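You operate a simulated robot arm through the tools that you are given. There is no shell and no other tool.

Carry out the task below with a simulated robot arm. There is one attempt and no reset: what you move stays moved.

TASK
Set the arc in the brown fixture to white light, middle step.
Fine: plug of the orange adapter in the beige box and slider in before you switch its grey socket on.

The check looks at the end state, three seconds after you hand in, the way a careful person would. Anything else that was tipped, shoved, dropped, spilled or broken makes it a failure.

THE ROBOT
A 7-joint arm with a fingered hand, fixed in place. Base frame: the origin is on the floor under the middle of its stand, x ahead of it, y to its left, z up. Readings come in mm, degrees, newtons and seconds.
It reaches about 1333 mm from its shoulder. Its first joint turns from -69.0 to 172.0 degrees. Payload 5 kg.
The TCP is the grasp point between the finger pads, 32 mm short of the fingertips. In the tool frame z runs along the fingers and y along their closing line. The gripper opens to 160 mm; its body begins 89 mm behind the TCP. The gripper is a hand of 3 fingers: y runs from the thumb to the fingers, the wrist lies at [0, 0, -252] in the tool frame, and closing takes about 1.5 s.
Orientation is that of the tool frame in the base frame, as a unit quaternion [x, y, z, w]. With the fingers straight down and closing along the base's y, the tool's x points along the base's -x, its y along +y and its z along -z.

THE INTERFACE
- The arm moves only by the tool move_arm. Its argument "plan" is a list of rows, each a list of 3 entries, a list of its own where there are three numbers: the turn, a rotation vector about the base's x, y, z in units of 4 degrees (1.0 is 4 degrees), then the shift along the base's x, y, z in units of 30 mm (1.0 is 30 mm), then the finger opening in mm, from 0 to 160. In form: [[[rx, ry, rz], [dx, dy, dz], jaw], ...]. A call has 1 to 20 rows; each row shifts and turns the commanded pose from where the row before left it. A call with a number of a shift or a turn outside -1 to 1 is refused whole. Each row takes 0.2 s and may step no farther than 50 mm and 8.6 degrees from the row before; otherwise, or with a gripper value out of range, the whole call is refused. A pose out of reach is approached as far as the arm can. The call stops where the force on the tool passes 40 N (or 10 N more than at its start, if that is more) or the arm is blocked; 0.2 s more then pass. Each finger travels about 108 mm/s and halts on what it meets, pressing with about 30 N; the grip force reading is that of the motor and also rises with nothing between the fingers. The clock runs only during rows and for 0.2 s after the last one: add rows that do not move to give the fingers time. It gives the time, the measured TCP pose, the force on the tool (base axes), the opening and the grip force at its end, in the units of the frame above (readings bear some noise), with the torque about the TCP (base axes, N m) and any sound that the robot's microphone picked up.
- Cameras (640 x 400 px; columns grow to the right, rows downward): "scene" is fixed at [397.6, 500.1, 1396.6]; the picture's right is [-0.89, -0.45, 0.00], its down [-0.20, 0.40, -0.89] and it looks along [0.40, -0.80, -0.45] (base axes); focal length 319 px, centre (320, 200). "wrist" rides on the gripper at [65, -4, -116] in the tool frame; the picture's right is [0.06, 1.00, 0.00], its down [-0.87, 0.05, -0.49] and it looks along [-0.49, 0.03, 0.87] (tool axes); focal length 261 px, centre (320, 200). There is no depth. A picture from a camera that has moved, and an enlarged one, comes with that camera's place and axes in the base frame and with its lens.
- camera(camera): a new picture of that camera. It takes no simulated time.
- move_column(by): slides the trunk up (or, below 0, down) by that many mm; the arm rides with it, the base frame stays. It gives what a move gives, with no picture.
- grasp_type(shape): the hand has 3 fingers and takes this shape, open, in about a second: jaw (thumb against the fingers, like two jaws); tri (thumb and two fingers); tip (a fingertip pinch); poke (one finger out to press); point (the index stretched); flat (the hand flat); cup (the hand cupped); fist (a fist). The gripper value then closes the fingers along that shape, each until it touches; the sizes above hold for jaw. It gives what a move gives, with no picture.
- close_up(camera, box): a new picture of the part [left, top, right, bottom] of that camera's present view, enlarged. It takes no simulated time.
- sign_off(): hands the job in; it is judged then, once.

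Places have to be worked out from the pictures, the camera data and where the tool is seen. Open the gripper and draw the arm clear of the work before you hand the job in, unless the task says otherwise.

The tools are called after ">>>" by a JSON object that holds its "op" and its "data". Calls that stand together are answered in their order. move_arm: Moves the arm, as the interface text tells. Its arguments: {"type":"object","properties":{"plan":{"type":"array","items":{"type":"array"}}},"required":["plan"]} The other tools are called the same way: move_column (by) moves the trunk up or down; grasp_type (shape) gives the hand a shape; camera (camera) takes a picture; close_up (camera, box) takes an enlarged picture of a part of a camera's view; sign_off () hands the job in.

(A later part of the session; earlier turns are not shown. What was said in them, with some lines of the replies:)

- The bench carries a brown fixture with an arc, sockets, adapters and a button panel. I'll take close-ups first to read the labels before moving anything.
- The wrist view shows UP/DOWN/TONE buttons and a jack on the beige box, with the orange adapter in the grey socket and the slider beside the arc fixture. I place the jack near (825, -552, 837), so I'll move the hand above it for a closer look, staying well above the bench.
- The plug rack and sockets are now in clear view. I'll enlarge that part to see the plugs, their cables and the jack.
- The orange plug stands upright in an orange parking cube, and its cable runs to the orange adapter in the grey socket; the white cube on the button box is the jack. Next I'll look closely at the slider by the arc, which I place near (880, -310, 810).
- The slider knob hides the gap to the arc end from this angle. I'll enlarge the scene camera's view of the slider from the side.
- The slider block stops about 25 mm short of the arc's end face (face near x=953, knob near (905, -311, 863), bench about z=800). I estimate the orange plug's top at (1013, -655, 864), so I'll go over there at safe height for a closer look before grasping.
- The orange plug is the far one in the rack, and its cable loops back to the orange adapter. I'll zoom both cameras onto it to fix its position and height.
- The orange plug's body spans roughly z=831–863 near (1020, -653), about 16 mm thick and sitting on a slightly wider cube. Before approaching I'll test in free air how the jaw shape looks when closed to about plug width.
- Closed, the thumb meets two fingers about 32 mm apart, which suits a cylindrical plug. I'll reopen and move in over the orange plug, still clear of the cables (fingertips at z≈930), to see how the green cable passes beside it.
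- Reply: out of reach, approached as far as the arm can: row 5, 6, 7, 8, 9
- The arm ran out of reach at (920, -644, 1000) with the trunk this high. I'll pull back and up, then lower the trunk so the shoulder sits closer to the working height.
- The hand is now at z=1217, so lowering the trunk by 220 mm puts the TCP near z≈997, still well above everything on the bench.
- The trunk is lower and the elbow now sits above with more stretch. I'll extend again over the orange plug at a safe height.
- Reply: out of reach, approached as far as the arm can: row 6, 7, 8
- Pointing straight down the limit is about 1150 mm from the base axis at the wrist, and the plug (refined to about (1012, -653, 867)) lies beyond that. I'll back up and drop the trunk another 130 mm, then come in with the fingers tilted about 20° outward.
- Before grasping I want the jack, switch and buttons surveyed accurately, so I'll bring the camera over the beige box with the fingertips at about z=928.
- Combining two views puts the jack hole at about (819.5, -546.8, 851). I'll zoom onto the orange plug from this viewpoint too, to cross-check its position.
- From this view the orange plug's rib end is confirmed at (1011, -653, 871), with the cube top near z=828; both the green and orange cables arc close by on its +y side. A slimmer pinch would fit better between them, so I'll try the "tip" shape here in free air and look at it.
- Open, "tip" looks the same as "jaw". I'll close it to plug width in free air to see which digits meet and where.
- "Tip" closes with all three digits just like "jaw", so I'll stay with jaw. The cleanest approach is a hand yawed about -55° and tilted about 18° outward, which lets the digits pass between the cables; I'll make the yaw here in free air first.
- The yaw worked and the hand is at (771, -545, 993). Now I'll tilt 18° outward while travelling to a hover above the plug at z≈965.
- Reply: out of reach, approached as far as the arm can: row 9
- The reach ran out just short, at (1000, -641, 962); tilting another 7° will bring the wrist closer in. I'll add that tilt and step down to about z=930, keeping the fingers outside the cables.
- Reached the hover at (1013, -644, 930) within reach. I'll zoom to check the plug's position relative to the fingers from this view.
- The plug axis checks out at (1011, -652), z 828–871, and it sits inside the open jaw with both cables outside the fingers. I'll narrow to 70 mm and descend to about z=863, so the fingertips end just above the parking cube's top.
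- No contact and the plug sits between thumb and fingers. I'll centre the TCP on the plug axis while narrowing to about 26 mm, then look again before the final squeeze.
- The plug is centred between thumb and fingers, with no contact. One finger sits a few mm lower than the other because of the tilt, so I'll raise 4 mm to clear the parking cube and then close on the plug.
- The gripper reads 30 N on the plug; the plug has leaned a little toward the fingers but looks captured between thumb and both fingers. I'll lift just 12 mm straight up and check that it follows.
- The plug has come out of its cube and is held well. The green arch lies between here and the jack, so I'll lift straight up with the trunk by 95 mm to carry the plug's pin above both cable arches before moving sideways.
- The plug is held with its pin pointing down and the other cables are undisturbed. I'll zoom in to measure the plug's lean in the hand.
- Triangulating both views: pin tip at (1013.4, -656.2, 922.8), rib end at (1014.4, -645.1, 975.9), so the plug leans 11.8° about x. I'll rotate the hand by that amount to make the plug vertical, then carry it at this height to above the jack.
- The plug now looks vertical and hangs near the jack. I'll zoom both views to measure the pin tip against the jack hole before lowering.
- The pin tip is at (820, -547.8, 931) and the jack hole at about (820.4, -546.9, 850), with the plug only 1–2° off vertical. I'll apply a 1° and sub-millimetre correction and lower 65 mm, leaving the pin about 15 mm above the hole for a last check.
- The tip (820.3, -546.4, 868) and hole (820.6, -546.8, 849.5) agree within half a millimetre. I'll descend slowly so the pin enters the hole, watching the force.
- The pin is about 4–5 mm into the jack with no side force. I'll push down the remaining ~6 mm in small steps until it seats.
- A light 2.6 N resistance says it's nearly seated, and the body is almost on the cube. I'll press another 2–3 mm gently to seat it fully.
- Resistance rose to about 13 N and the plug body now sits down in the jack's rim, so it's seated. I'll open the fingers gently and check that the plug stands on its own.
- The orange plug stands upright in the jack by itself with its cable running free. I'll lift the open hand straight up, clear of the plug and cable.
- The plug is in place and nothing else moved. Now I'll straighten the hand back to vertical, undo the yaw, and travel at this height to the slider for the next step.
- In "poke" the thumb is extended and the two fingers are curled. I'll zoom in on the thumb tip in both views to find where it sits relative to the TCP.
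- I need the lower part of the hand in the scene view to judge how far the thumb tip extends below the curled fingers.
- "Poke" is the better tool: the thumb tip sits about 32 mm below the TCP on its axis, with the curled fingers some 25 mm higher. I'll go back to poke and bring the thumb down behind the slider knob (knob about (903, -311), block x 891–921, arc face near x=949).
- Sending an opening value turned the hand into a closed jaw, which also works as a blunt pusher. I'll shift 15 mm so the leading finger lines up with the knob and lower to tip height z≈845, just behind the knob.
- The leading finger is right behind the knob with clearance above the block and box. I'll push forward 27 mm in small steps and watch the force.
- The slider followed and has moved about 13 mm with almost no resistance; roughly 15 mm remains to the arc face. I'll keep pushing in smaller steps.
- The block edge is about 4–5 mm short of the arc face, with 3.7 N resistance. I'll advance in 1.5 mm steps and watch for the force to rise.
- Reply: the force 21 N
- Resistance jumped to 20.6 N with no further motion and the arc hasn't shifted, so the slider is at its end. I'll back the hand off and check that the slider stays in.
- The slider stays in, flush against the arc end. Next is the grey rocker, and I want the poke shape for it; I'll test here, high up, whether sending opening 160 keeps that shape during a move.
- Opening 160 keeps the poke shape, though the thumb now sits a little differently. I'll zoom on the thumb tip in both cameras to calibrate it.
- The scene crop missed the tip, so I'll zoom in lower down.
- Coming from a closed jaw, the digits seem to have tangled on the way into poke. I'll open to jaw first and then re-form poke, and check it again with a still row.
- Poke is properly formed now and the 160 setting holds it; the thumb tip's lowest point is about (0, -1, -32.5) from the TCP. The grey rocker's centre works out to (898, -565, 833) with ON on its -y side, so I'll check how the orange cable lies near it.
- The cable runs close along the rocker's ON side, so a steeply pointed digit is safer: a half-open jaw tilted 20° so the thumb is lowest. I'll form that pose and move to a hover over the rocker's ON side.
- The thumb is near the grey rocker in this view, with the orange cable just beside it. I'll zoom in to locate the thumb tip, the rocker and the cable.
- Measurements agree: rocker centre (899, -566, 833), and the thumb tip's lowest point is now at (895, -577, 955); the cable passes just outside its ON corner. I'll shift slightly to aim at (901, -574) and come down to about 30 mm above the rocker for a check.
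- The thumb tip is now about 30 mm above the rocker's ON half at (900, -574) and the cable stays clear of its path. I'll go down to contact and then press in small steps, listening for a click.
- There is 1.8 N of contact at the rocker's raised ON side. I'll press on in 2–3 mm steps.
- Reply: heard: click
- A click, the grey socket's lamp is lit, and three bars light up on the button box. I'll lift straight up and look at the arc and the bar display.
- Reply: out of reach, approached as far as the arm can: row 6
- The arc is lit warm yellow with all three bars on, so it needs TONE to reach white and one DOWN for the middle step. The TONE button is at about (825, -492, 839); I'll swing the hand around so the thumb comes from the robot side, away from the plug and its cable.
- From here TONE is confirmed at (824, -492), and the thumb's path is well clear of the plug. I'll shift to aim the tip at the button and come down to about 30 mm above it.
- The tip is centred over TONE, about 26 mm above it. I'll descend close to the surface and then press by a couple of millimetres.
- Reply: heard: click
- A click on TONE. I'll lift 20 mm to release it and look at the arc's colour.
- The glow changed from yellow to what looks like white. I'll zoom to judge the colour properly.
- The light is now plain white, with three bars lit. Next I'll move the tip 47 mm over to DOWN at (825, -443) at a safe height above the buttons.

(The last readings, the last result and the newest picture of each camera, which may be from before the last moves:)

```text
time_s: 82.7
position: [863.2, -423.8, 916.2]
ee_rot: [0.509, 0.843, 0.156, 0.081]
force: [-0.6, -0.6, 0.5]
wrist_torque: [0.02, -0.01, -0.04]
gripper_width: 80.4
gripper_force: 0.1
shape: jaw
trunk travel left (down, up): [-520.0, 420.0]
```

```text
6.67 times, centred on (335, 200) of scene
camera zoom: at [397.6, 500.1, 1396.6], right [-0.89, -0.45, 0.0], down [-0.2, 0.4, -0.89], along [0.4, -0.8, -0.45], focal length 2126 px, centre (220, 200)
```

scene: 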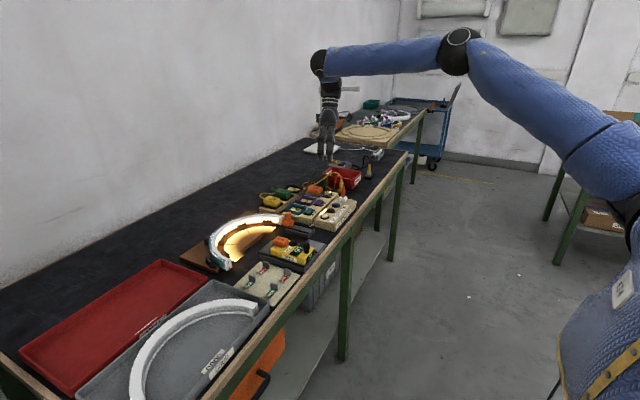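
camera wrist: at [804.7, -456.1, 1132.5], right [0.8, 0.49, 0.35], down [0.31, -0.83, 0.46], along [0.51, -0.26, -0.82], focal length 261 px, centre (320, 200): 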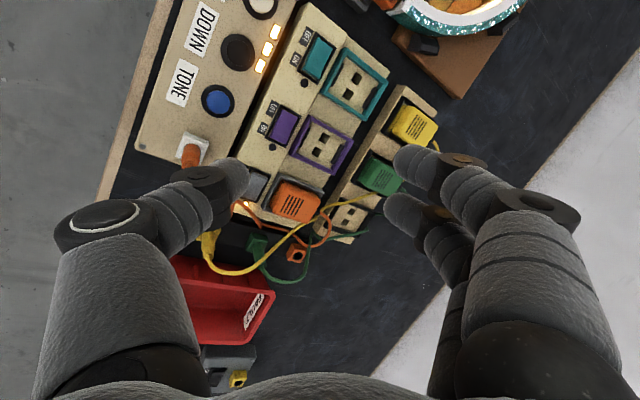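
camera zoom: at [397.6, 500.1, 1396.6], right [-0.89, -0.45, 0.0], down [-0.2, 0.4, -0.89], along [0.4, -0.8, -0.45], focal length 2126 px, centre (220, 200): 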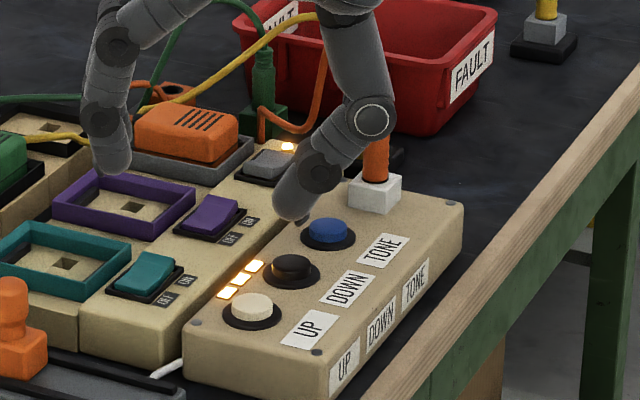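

The tip sits over DOWN exactly as it did over TONE. I'll use the same press stroke.

>>> {"op": "move_arm", "data": {"plan": [[[0, 0, 0], [0, 0.02, -0.4], 80], [[0, 0, 0], [0, 0, -0.35], 80], [[0, 0, 0], [0, 0, -0.08], 80], [[0, 0, 0], [0, 0, -0.06], 80]]}}

>>> {"op": "close_up", "data": {"camera": "scene", "box": [300, 170, 370, 230]}}

```text
time_s: 83.7
position: [863.9, -422.5, 889.3]
ee_rot: [0.509, 0.843, 0.157, 0.08]
force: [-0.4, 0.0, 4.3]
wrist_torque: [-0.11, 0.18, 0.0]
gripper_width: 80.1
gripper_force: 0.0
shape: jaw
trunk travel left (down, up): [-520.0, 420.0]
heard: click
```

```text
6.67 times, centred on (335, 200) of scene
camera zoom: at [397.6, 500.1, 1396.6], right [-0.89, -0.45, 0.0], down [-0.2, 0.4, -0.89], along [0.4, -0.8, -0.45], focal length 2126 px, centre (220, 200)
```

zoom: 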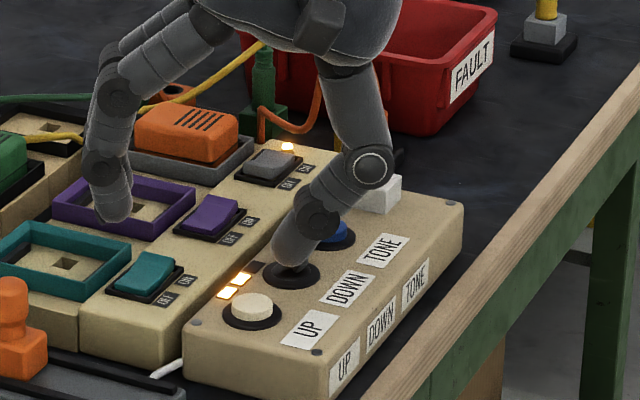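

A click, and the display dropped to two of three bars, which is the middle step. I'll lift off and check the arc's colour and the bars.

>>> {"op": "move_arm", "data": {"plan": [[[0, 0, 0], [0, 0, 0.4], 80], [[0, 0, 0], [0, 0, 0.7], 80], [[0, 0, 0], [0, 0, 0.8], 80], [[0, 0, 0], [0, 0, 0.9], 80], [[0, 0, 0], [0, 0, 0.9], 80]]}}

>>> {"op": "close_up", "data": {"camera": "scene", "box": [205, 205, 300, 275]}}

>>> {"op": "close_up", "data": {"camera": "scene", "box": [290, 165, 380, 235]}}

>>> {"op": "camera", "data": {"camera": "wrist"}}

```text
time_s: 84.9
position: [863.1, -422.6, 1000.1]
ee_rot: [0.509, 0.842, 0.157, 0.081]
force: [-0.3, 0.6, 0.1]
wrist_torque: [-0.02, -0.01, 0.02]
gripper_width: 80.3
gripper_force: 0.1
shape: jaw
trunk travel left (down, up): [-520.0, 420.0]
```

```text
5.71 times, centred on (252, 240) of scene
camera zoom: at [397.6, 500.1, 1396.6], right [-0.89, -0.45, 0.0], down [-0.2, 0.4, -0.89], along [0.4, -0.8, -0.45], focal length 1822 px, centre (706, -29)
```

zoom: 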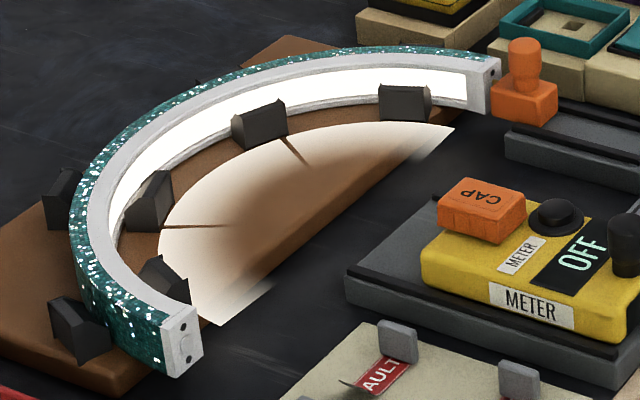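

```text
5.71 times, centred on (335, 200) of scene
camera zoom: at [397.6, 500.1, 1396.6], right [-0.89, -0.45, 0.0], down [-0.2, 0.4, -0.89], along [0.4, -0.8, -0.45], focal length 1822 px, centre (234, 200)
```

zoom: 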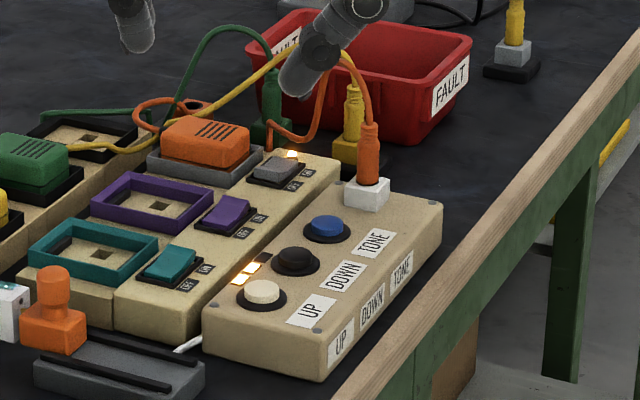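

```text
taken
camera wrist: at [796.5, -388.4, 1110.6], right [0.8, 0.49, 0.35], down [0.31, -0.83, 0.46], along [0.51, -0.26, -0.82], focal length 261 px, centre (320, 200)
```

wrist: 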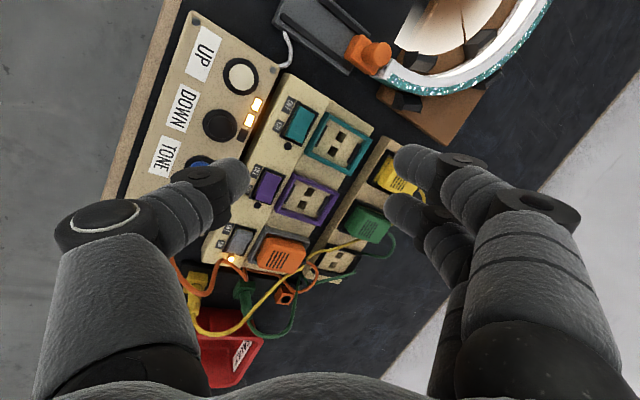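

Two bars are lit and the arc glows white. To be sure this is true white and not an in-between tone, I'll look closely at the glow from both cameras.

>>> {"op": "close_up", "data": {"camera": "scene", "box": [228, 228, 268, 263]}}

>>> {"op": "close_up", "data": {"camera": "wrist", "box": [340, 0, 560, 130]}}

>>> {"op": "close_up", "data": {"camera": "scene", "box": [320, 205, 350, 230]}}

```text
11.43 times, centred on (248, 246) of scene
camera zoom: at [397.6, 500.1, 1396.6], right [-0.89, -0.45, 0.0], down [-0.2, 0.4, -0.89], along [0.4, -0.8, -0.45], focal length 3644 px, centre (1143, -320)
```

zoom: 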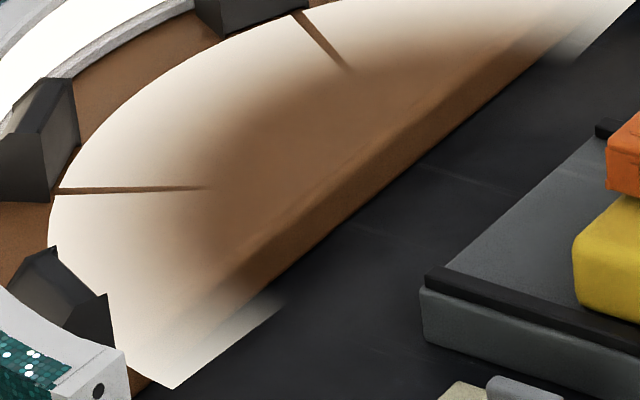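

```text
2.91 times, centred on (450, 65) of wrist
camera zoom: at [796.5, -388.4, 1110.6], right [0.8, 0.49, 0.35], down [0.31, -0.83, 0.46], along [0.51, -0.26, -0.82], focal length 758 px, centre (-58, 593)
```

zoom: 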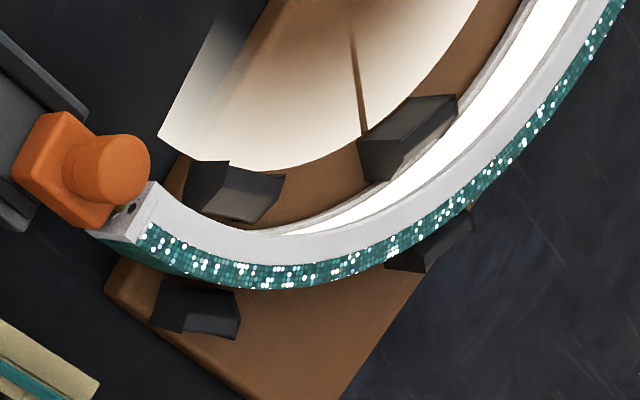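

```text
16.00 times, centred on (335, 218) of scene
camera zoom: at [397.6, 500.1, 1396.6], right [-0.89, -0.45, 0.0], down [-0.2, 0.4, -0.89], along [0.4, -0.8, -0.45], focal length 5102 px, centre (80, -80)
```

zoom: 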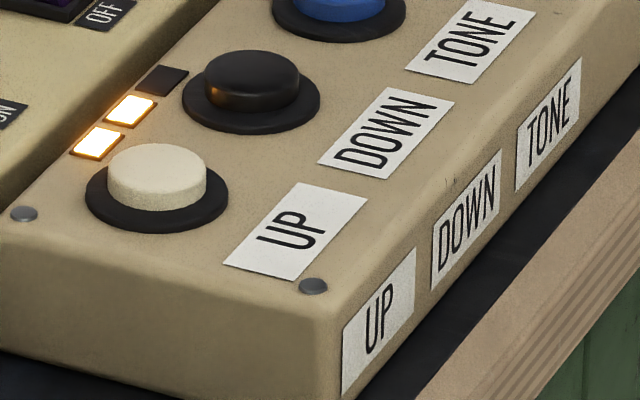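

The glow is a slightly creamy white; since TONE cycles and the end state is what counts, I'll check what the next tone looks like so I'm sure which one is white. Moving back over TONE.

>>> {"op": "move_arm", "data": {"plan": [[[0, 0, 0], [0, -0.55, -0.6], 80], [[0, 0, 0], [0, -0.55, -0.7], 80], [[0, 0, 0], [-0.03, -0.55, -0.7], 80], [[0, 0, 0], [0, 0, -0.8], 80], [[0, 0, 0], [0, 0, 0], 80]]}}

>>> {"op": "close_up", "data": {"camera": "wrist", "box": [120, 60, 320, 240]}}

```text
time_s: 86.1
position: [861.6, -472.7, 916.4]
ee_rot: [0.509, 0.843, 0.156, 0.081]
force: [0.4, -0.2, -0.1]
wrist_torque: [-0.01, 0.01, 0.01]
gripper_width: 80.0
gripper_force: 0.1
shape: jaw
trunk travel left (down, up): [-520.0, 420.0]
```

```text
2.22 times, centred on (220, 150) of wrist
camera zoom: at [793.9, -439.3, 1026.0], right [0.8, 0.49, 0.35], down [0.31, -0.83, 0.46], along [0.51, -0.26, -0.82], focal length 579 px, centre (542, 311)
```

zoom: 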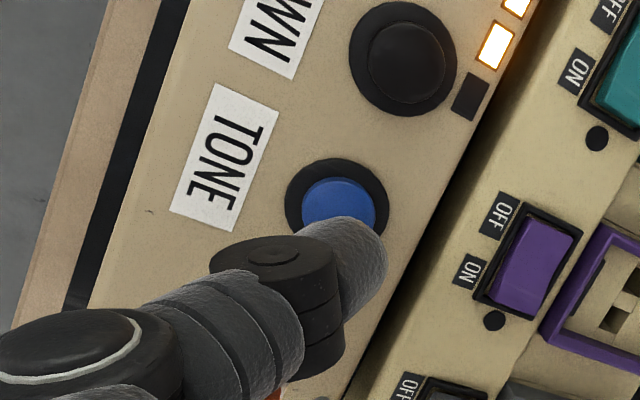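

The tip is over TONE in the same place as before. I'll press with the same stroke and lift back up in the one call.

>>> {"op": "move_arm", "data": {"plan": [[[0, 0, 0], [0.03, 0.03, -0.4], 80], [[0, 0, 0], [0, 0, -0.35], 80], [[0, 0, 0], [0, 0, -0.08], 80], [[0, 0, 0], [0, 0, -0.06], 80], [[0, 0, 0], [0, 0, 0.3], 80], [[0, 0, 0], [0, 0, 0.5], 80], [[0, 0, 0], [0, 0, 0], 80]]}}

>>> {"op": "close_up", "data": {"camera": "scene", "box": [205, 205, 300, 275]}}

>>> {"op": "close_up", "data": {"camera": "scene", "box": [300, 190, 360, 235]}}

```text
time_s: 87.7
position: [862.4, -474.3, 913.2]
ee_rot: [0.509, 0.843, 0.156, 0.08]
force: [0.1, -0.1, -0.3]
wrist_torque: [0.02, 0.02, 0.02]
gripper_width: 80.3
gripper_force: 0.2
shape: jaw
trunk travel left (down, up): [-520.0, 420.0]
heard: click
```

```text
5.71 times, centred on (252, 240) of scene
camera zoom: at [397.6, 500.1, 1396.6], right [-0.89, -0.45, 0.0], down [-0.2, 0.4, -0.89], along [0.4, -0.8, -0.45], focal length 1822 px, centre (706, -29)
```

zoom: 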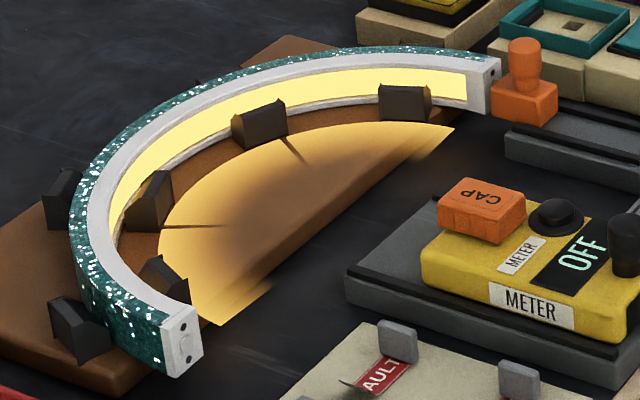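

```text
8.89 times, centred on (330, 212) of scene
camera zoom: at [397.6, 500.1, 1396.6], right [-0.89, -0.45, 0.0], down [-0.2, 0.4, -0.89], along [0.4, -0.8, -0.45], focal length 2834 px, centre (231, 89)
```

zoom: 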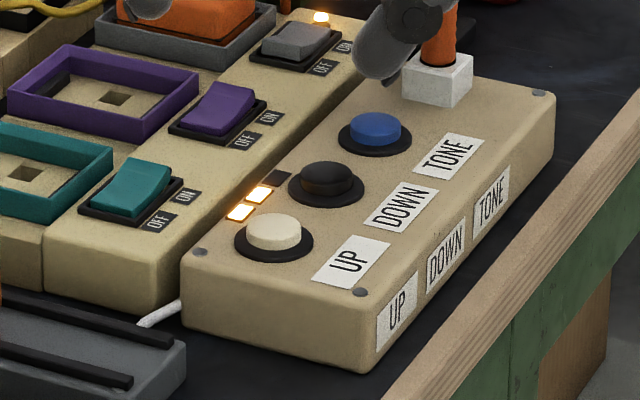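

It went back to yellow, so there are just two tones and the previous one was the white. I'll press TONE once more to return to white.

>>> {"op": "move_arm", "data": {"plan": [[[0, 0, 0], [0, 0.02, -0.4], 80], [[0, 0, 0], [0, 0, -0.25], 80], [[0, 0, 0], [0, 0, -0.08], 80], [[0, 0, 0], [0, 0, -0.06], 80], [[0, 0, 0], [0, 0, 0.3], 80], [[0, 0, 0], [0, 0, 0.5], 80], [[0, 0, 0], [0, 0, 0.8], 80], [[0, 0, 0], [0, 0, 0.8], 80], [[0, 0, 0], [0, 0, 0.8], 80]]}}

>>> {"op": "close_up", "data": {"camera": "scene", "box": [205, 205, 300, 275]}}

>>> {"op": "close_up", "data": {"camera": "scene", "box": [300, 190, 360, 235]}}

```text
time_s: 89.7
position: [863.3, -472.5, 986.1]
ee_rot: [0.509, 0.843, 0.155, 0.08]
force: [-0.6, 0.6, -0.8]
wrist_torque: [-0.02, 0.0, 0.02]
gripper_width: 79.9
gripper_force: 0.0
shape: jaw
trunk travel left (down, up): [-520.0, 420.0]
heard: click
```

```text
5.71 times, centred on (252, 240) of scene
camera zoom: at [397.6, 500.1, 1396.6], right [-0.89, -0.45, 0.0], down [-0.2, 0.4, -0.89], along [0.4, -0.8, -0.45], focal length 1822 px, centre (706, -29)
```

zoom: 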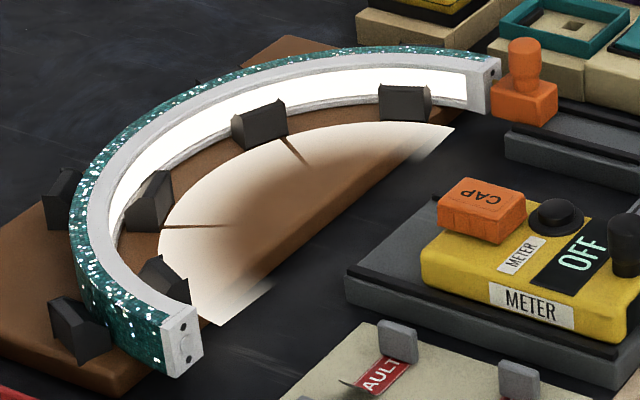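

```text
8.89 times, centred on (330, 212) of scene
camera zoom: at [397.6, 500.1, 1396.6], right [-0.89, -0.45, 0.0], down [-0.2, 0.4, -0.89], along [0.4, -0.8, -0.45], focal length 2834 px, centre (231, 89)
```

zoom: 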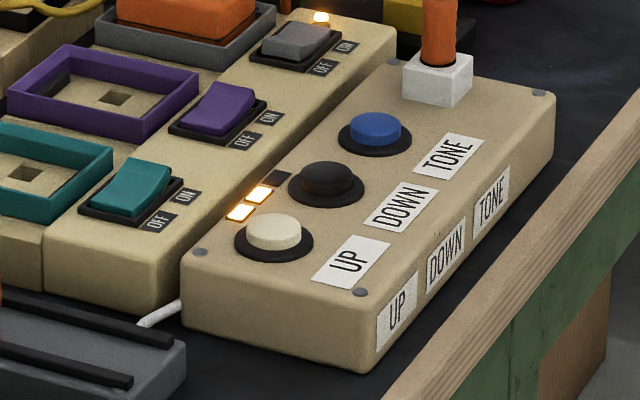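

White light with two of three bars lit, and the grey socket is on. Now I'll open the hand and draw it back toward the robot, away from the bench.

>>> {"op": "move_arm", "data": {"plan": [[[0, 0, 0], [-0.8, 0.2, 0.6], 120], [[0, 0, 0], [-0.8, 0.2, 0.6], 120], [[0, 0, 0], [-0.8, 0.2, 0.6], 160], [[0, 0, 0], [-0.8, 0.2, 0.4], 160], [[0, 0, 0], [-0.8, 0.2, 0.2], 160], [[0, 0, 0], [-0.8, 0.2, 0], 160], [[0, 0, 0], [-0.8, 0.2, 0], 160], [[0, 0, 0], [-0.8, 0.2, 0], 160], [[0, 0, 0], [-0.8, 0.2, 0], 160], [[0, 0, 0], [-0.8, 0.2, 0], 160], [[0, 0, 0], [0, 0, 0], 160]]}}

>>> {"op": "camera", "data": {"camera": "scene"}}

>>> {"op": "close_up", "data": {"camera": "scene", "box": [180, 150, 390, 290]}}

>>> {"op": "camera", "data": {"camera": "wrist"}}

```text
time_s: 92.1
position: [624.3, -410.7, 1057.4]
ee_rot: [0.509, 0.843, 0.156, 0.08]
force: [-0.2, -0.1, -0.4]
wrist_torque: [0.0, 0.02, 0.0]
gripper_width: 159.9
gripper_force: 0.0
shape: jaw
trunk travel left (down, up): [-520.0, 420.0]
```

```text
taken
```

scene: 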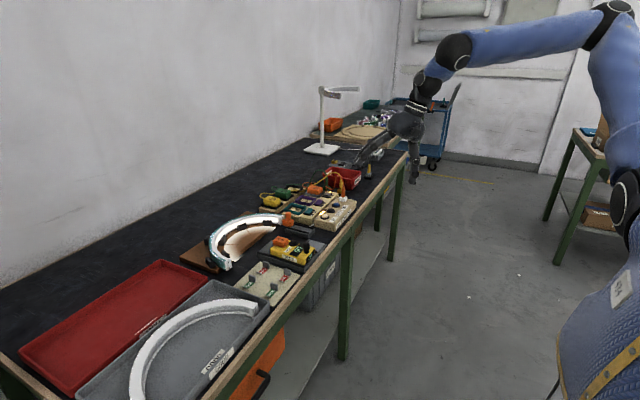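

```text
2.86 times, centred on (285, 220) of scene
camera zoom: at [397.6, 500.1, 1396.6], right [-0.89, -0.45, 0.0], down [-0.2, 0.4, -0.89], along [0.4, -0.8, -0.45], focal length 911 px, centre (420, 143)
```

zoom: 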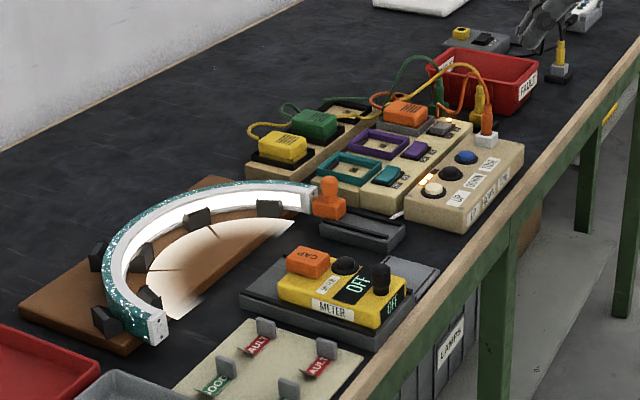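

```text
taken
camera wrist: at [556.0, -377.6, 1166.7], right [0.8, 0.49, 0.34], down [0.31, -0.83, 0.46], along [0.51, -0.26, -0.82], focal length 261 px, centre (320, 200)
```

wrist: 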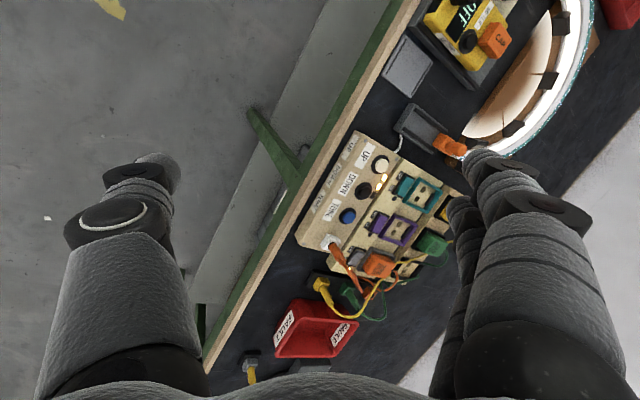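

The arc glows white on the middle step. The plug and slider are in, the grey socket is on, everything else looks undisturbed, and the open hand is clear of the bench. I'm handing the job in.

>>> {"op": "sign_off", "data": {}}

```text
The job is handed in.
```

The arc in the brown fixture is lit white on the middle step, with two of the three bars on. I've handed the job in; no result has come back yet.

- **Order:** I put the orange adapter's plug in the jack on the beige box and pushed the slider in against the arc. Only then did I switch the grey socket on.
- **Tone:** The arc came on yellow at full brightness. The TONE button only switches between yellow and white. I pressed it twice more after reaching white to confirm that, and left it on white.
- **Step:** One press of DOWN took it from three bars to two.
- **Everything else:** The final pictures show nothing else tipped or moved. The orange plug's old parking spot in the rack is now empty, and its cable runs across to the beige box. The hand is open and clear of the bench.
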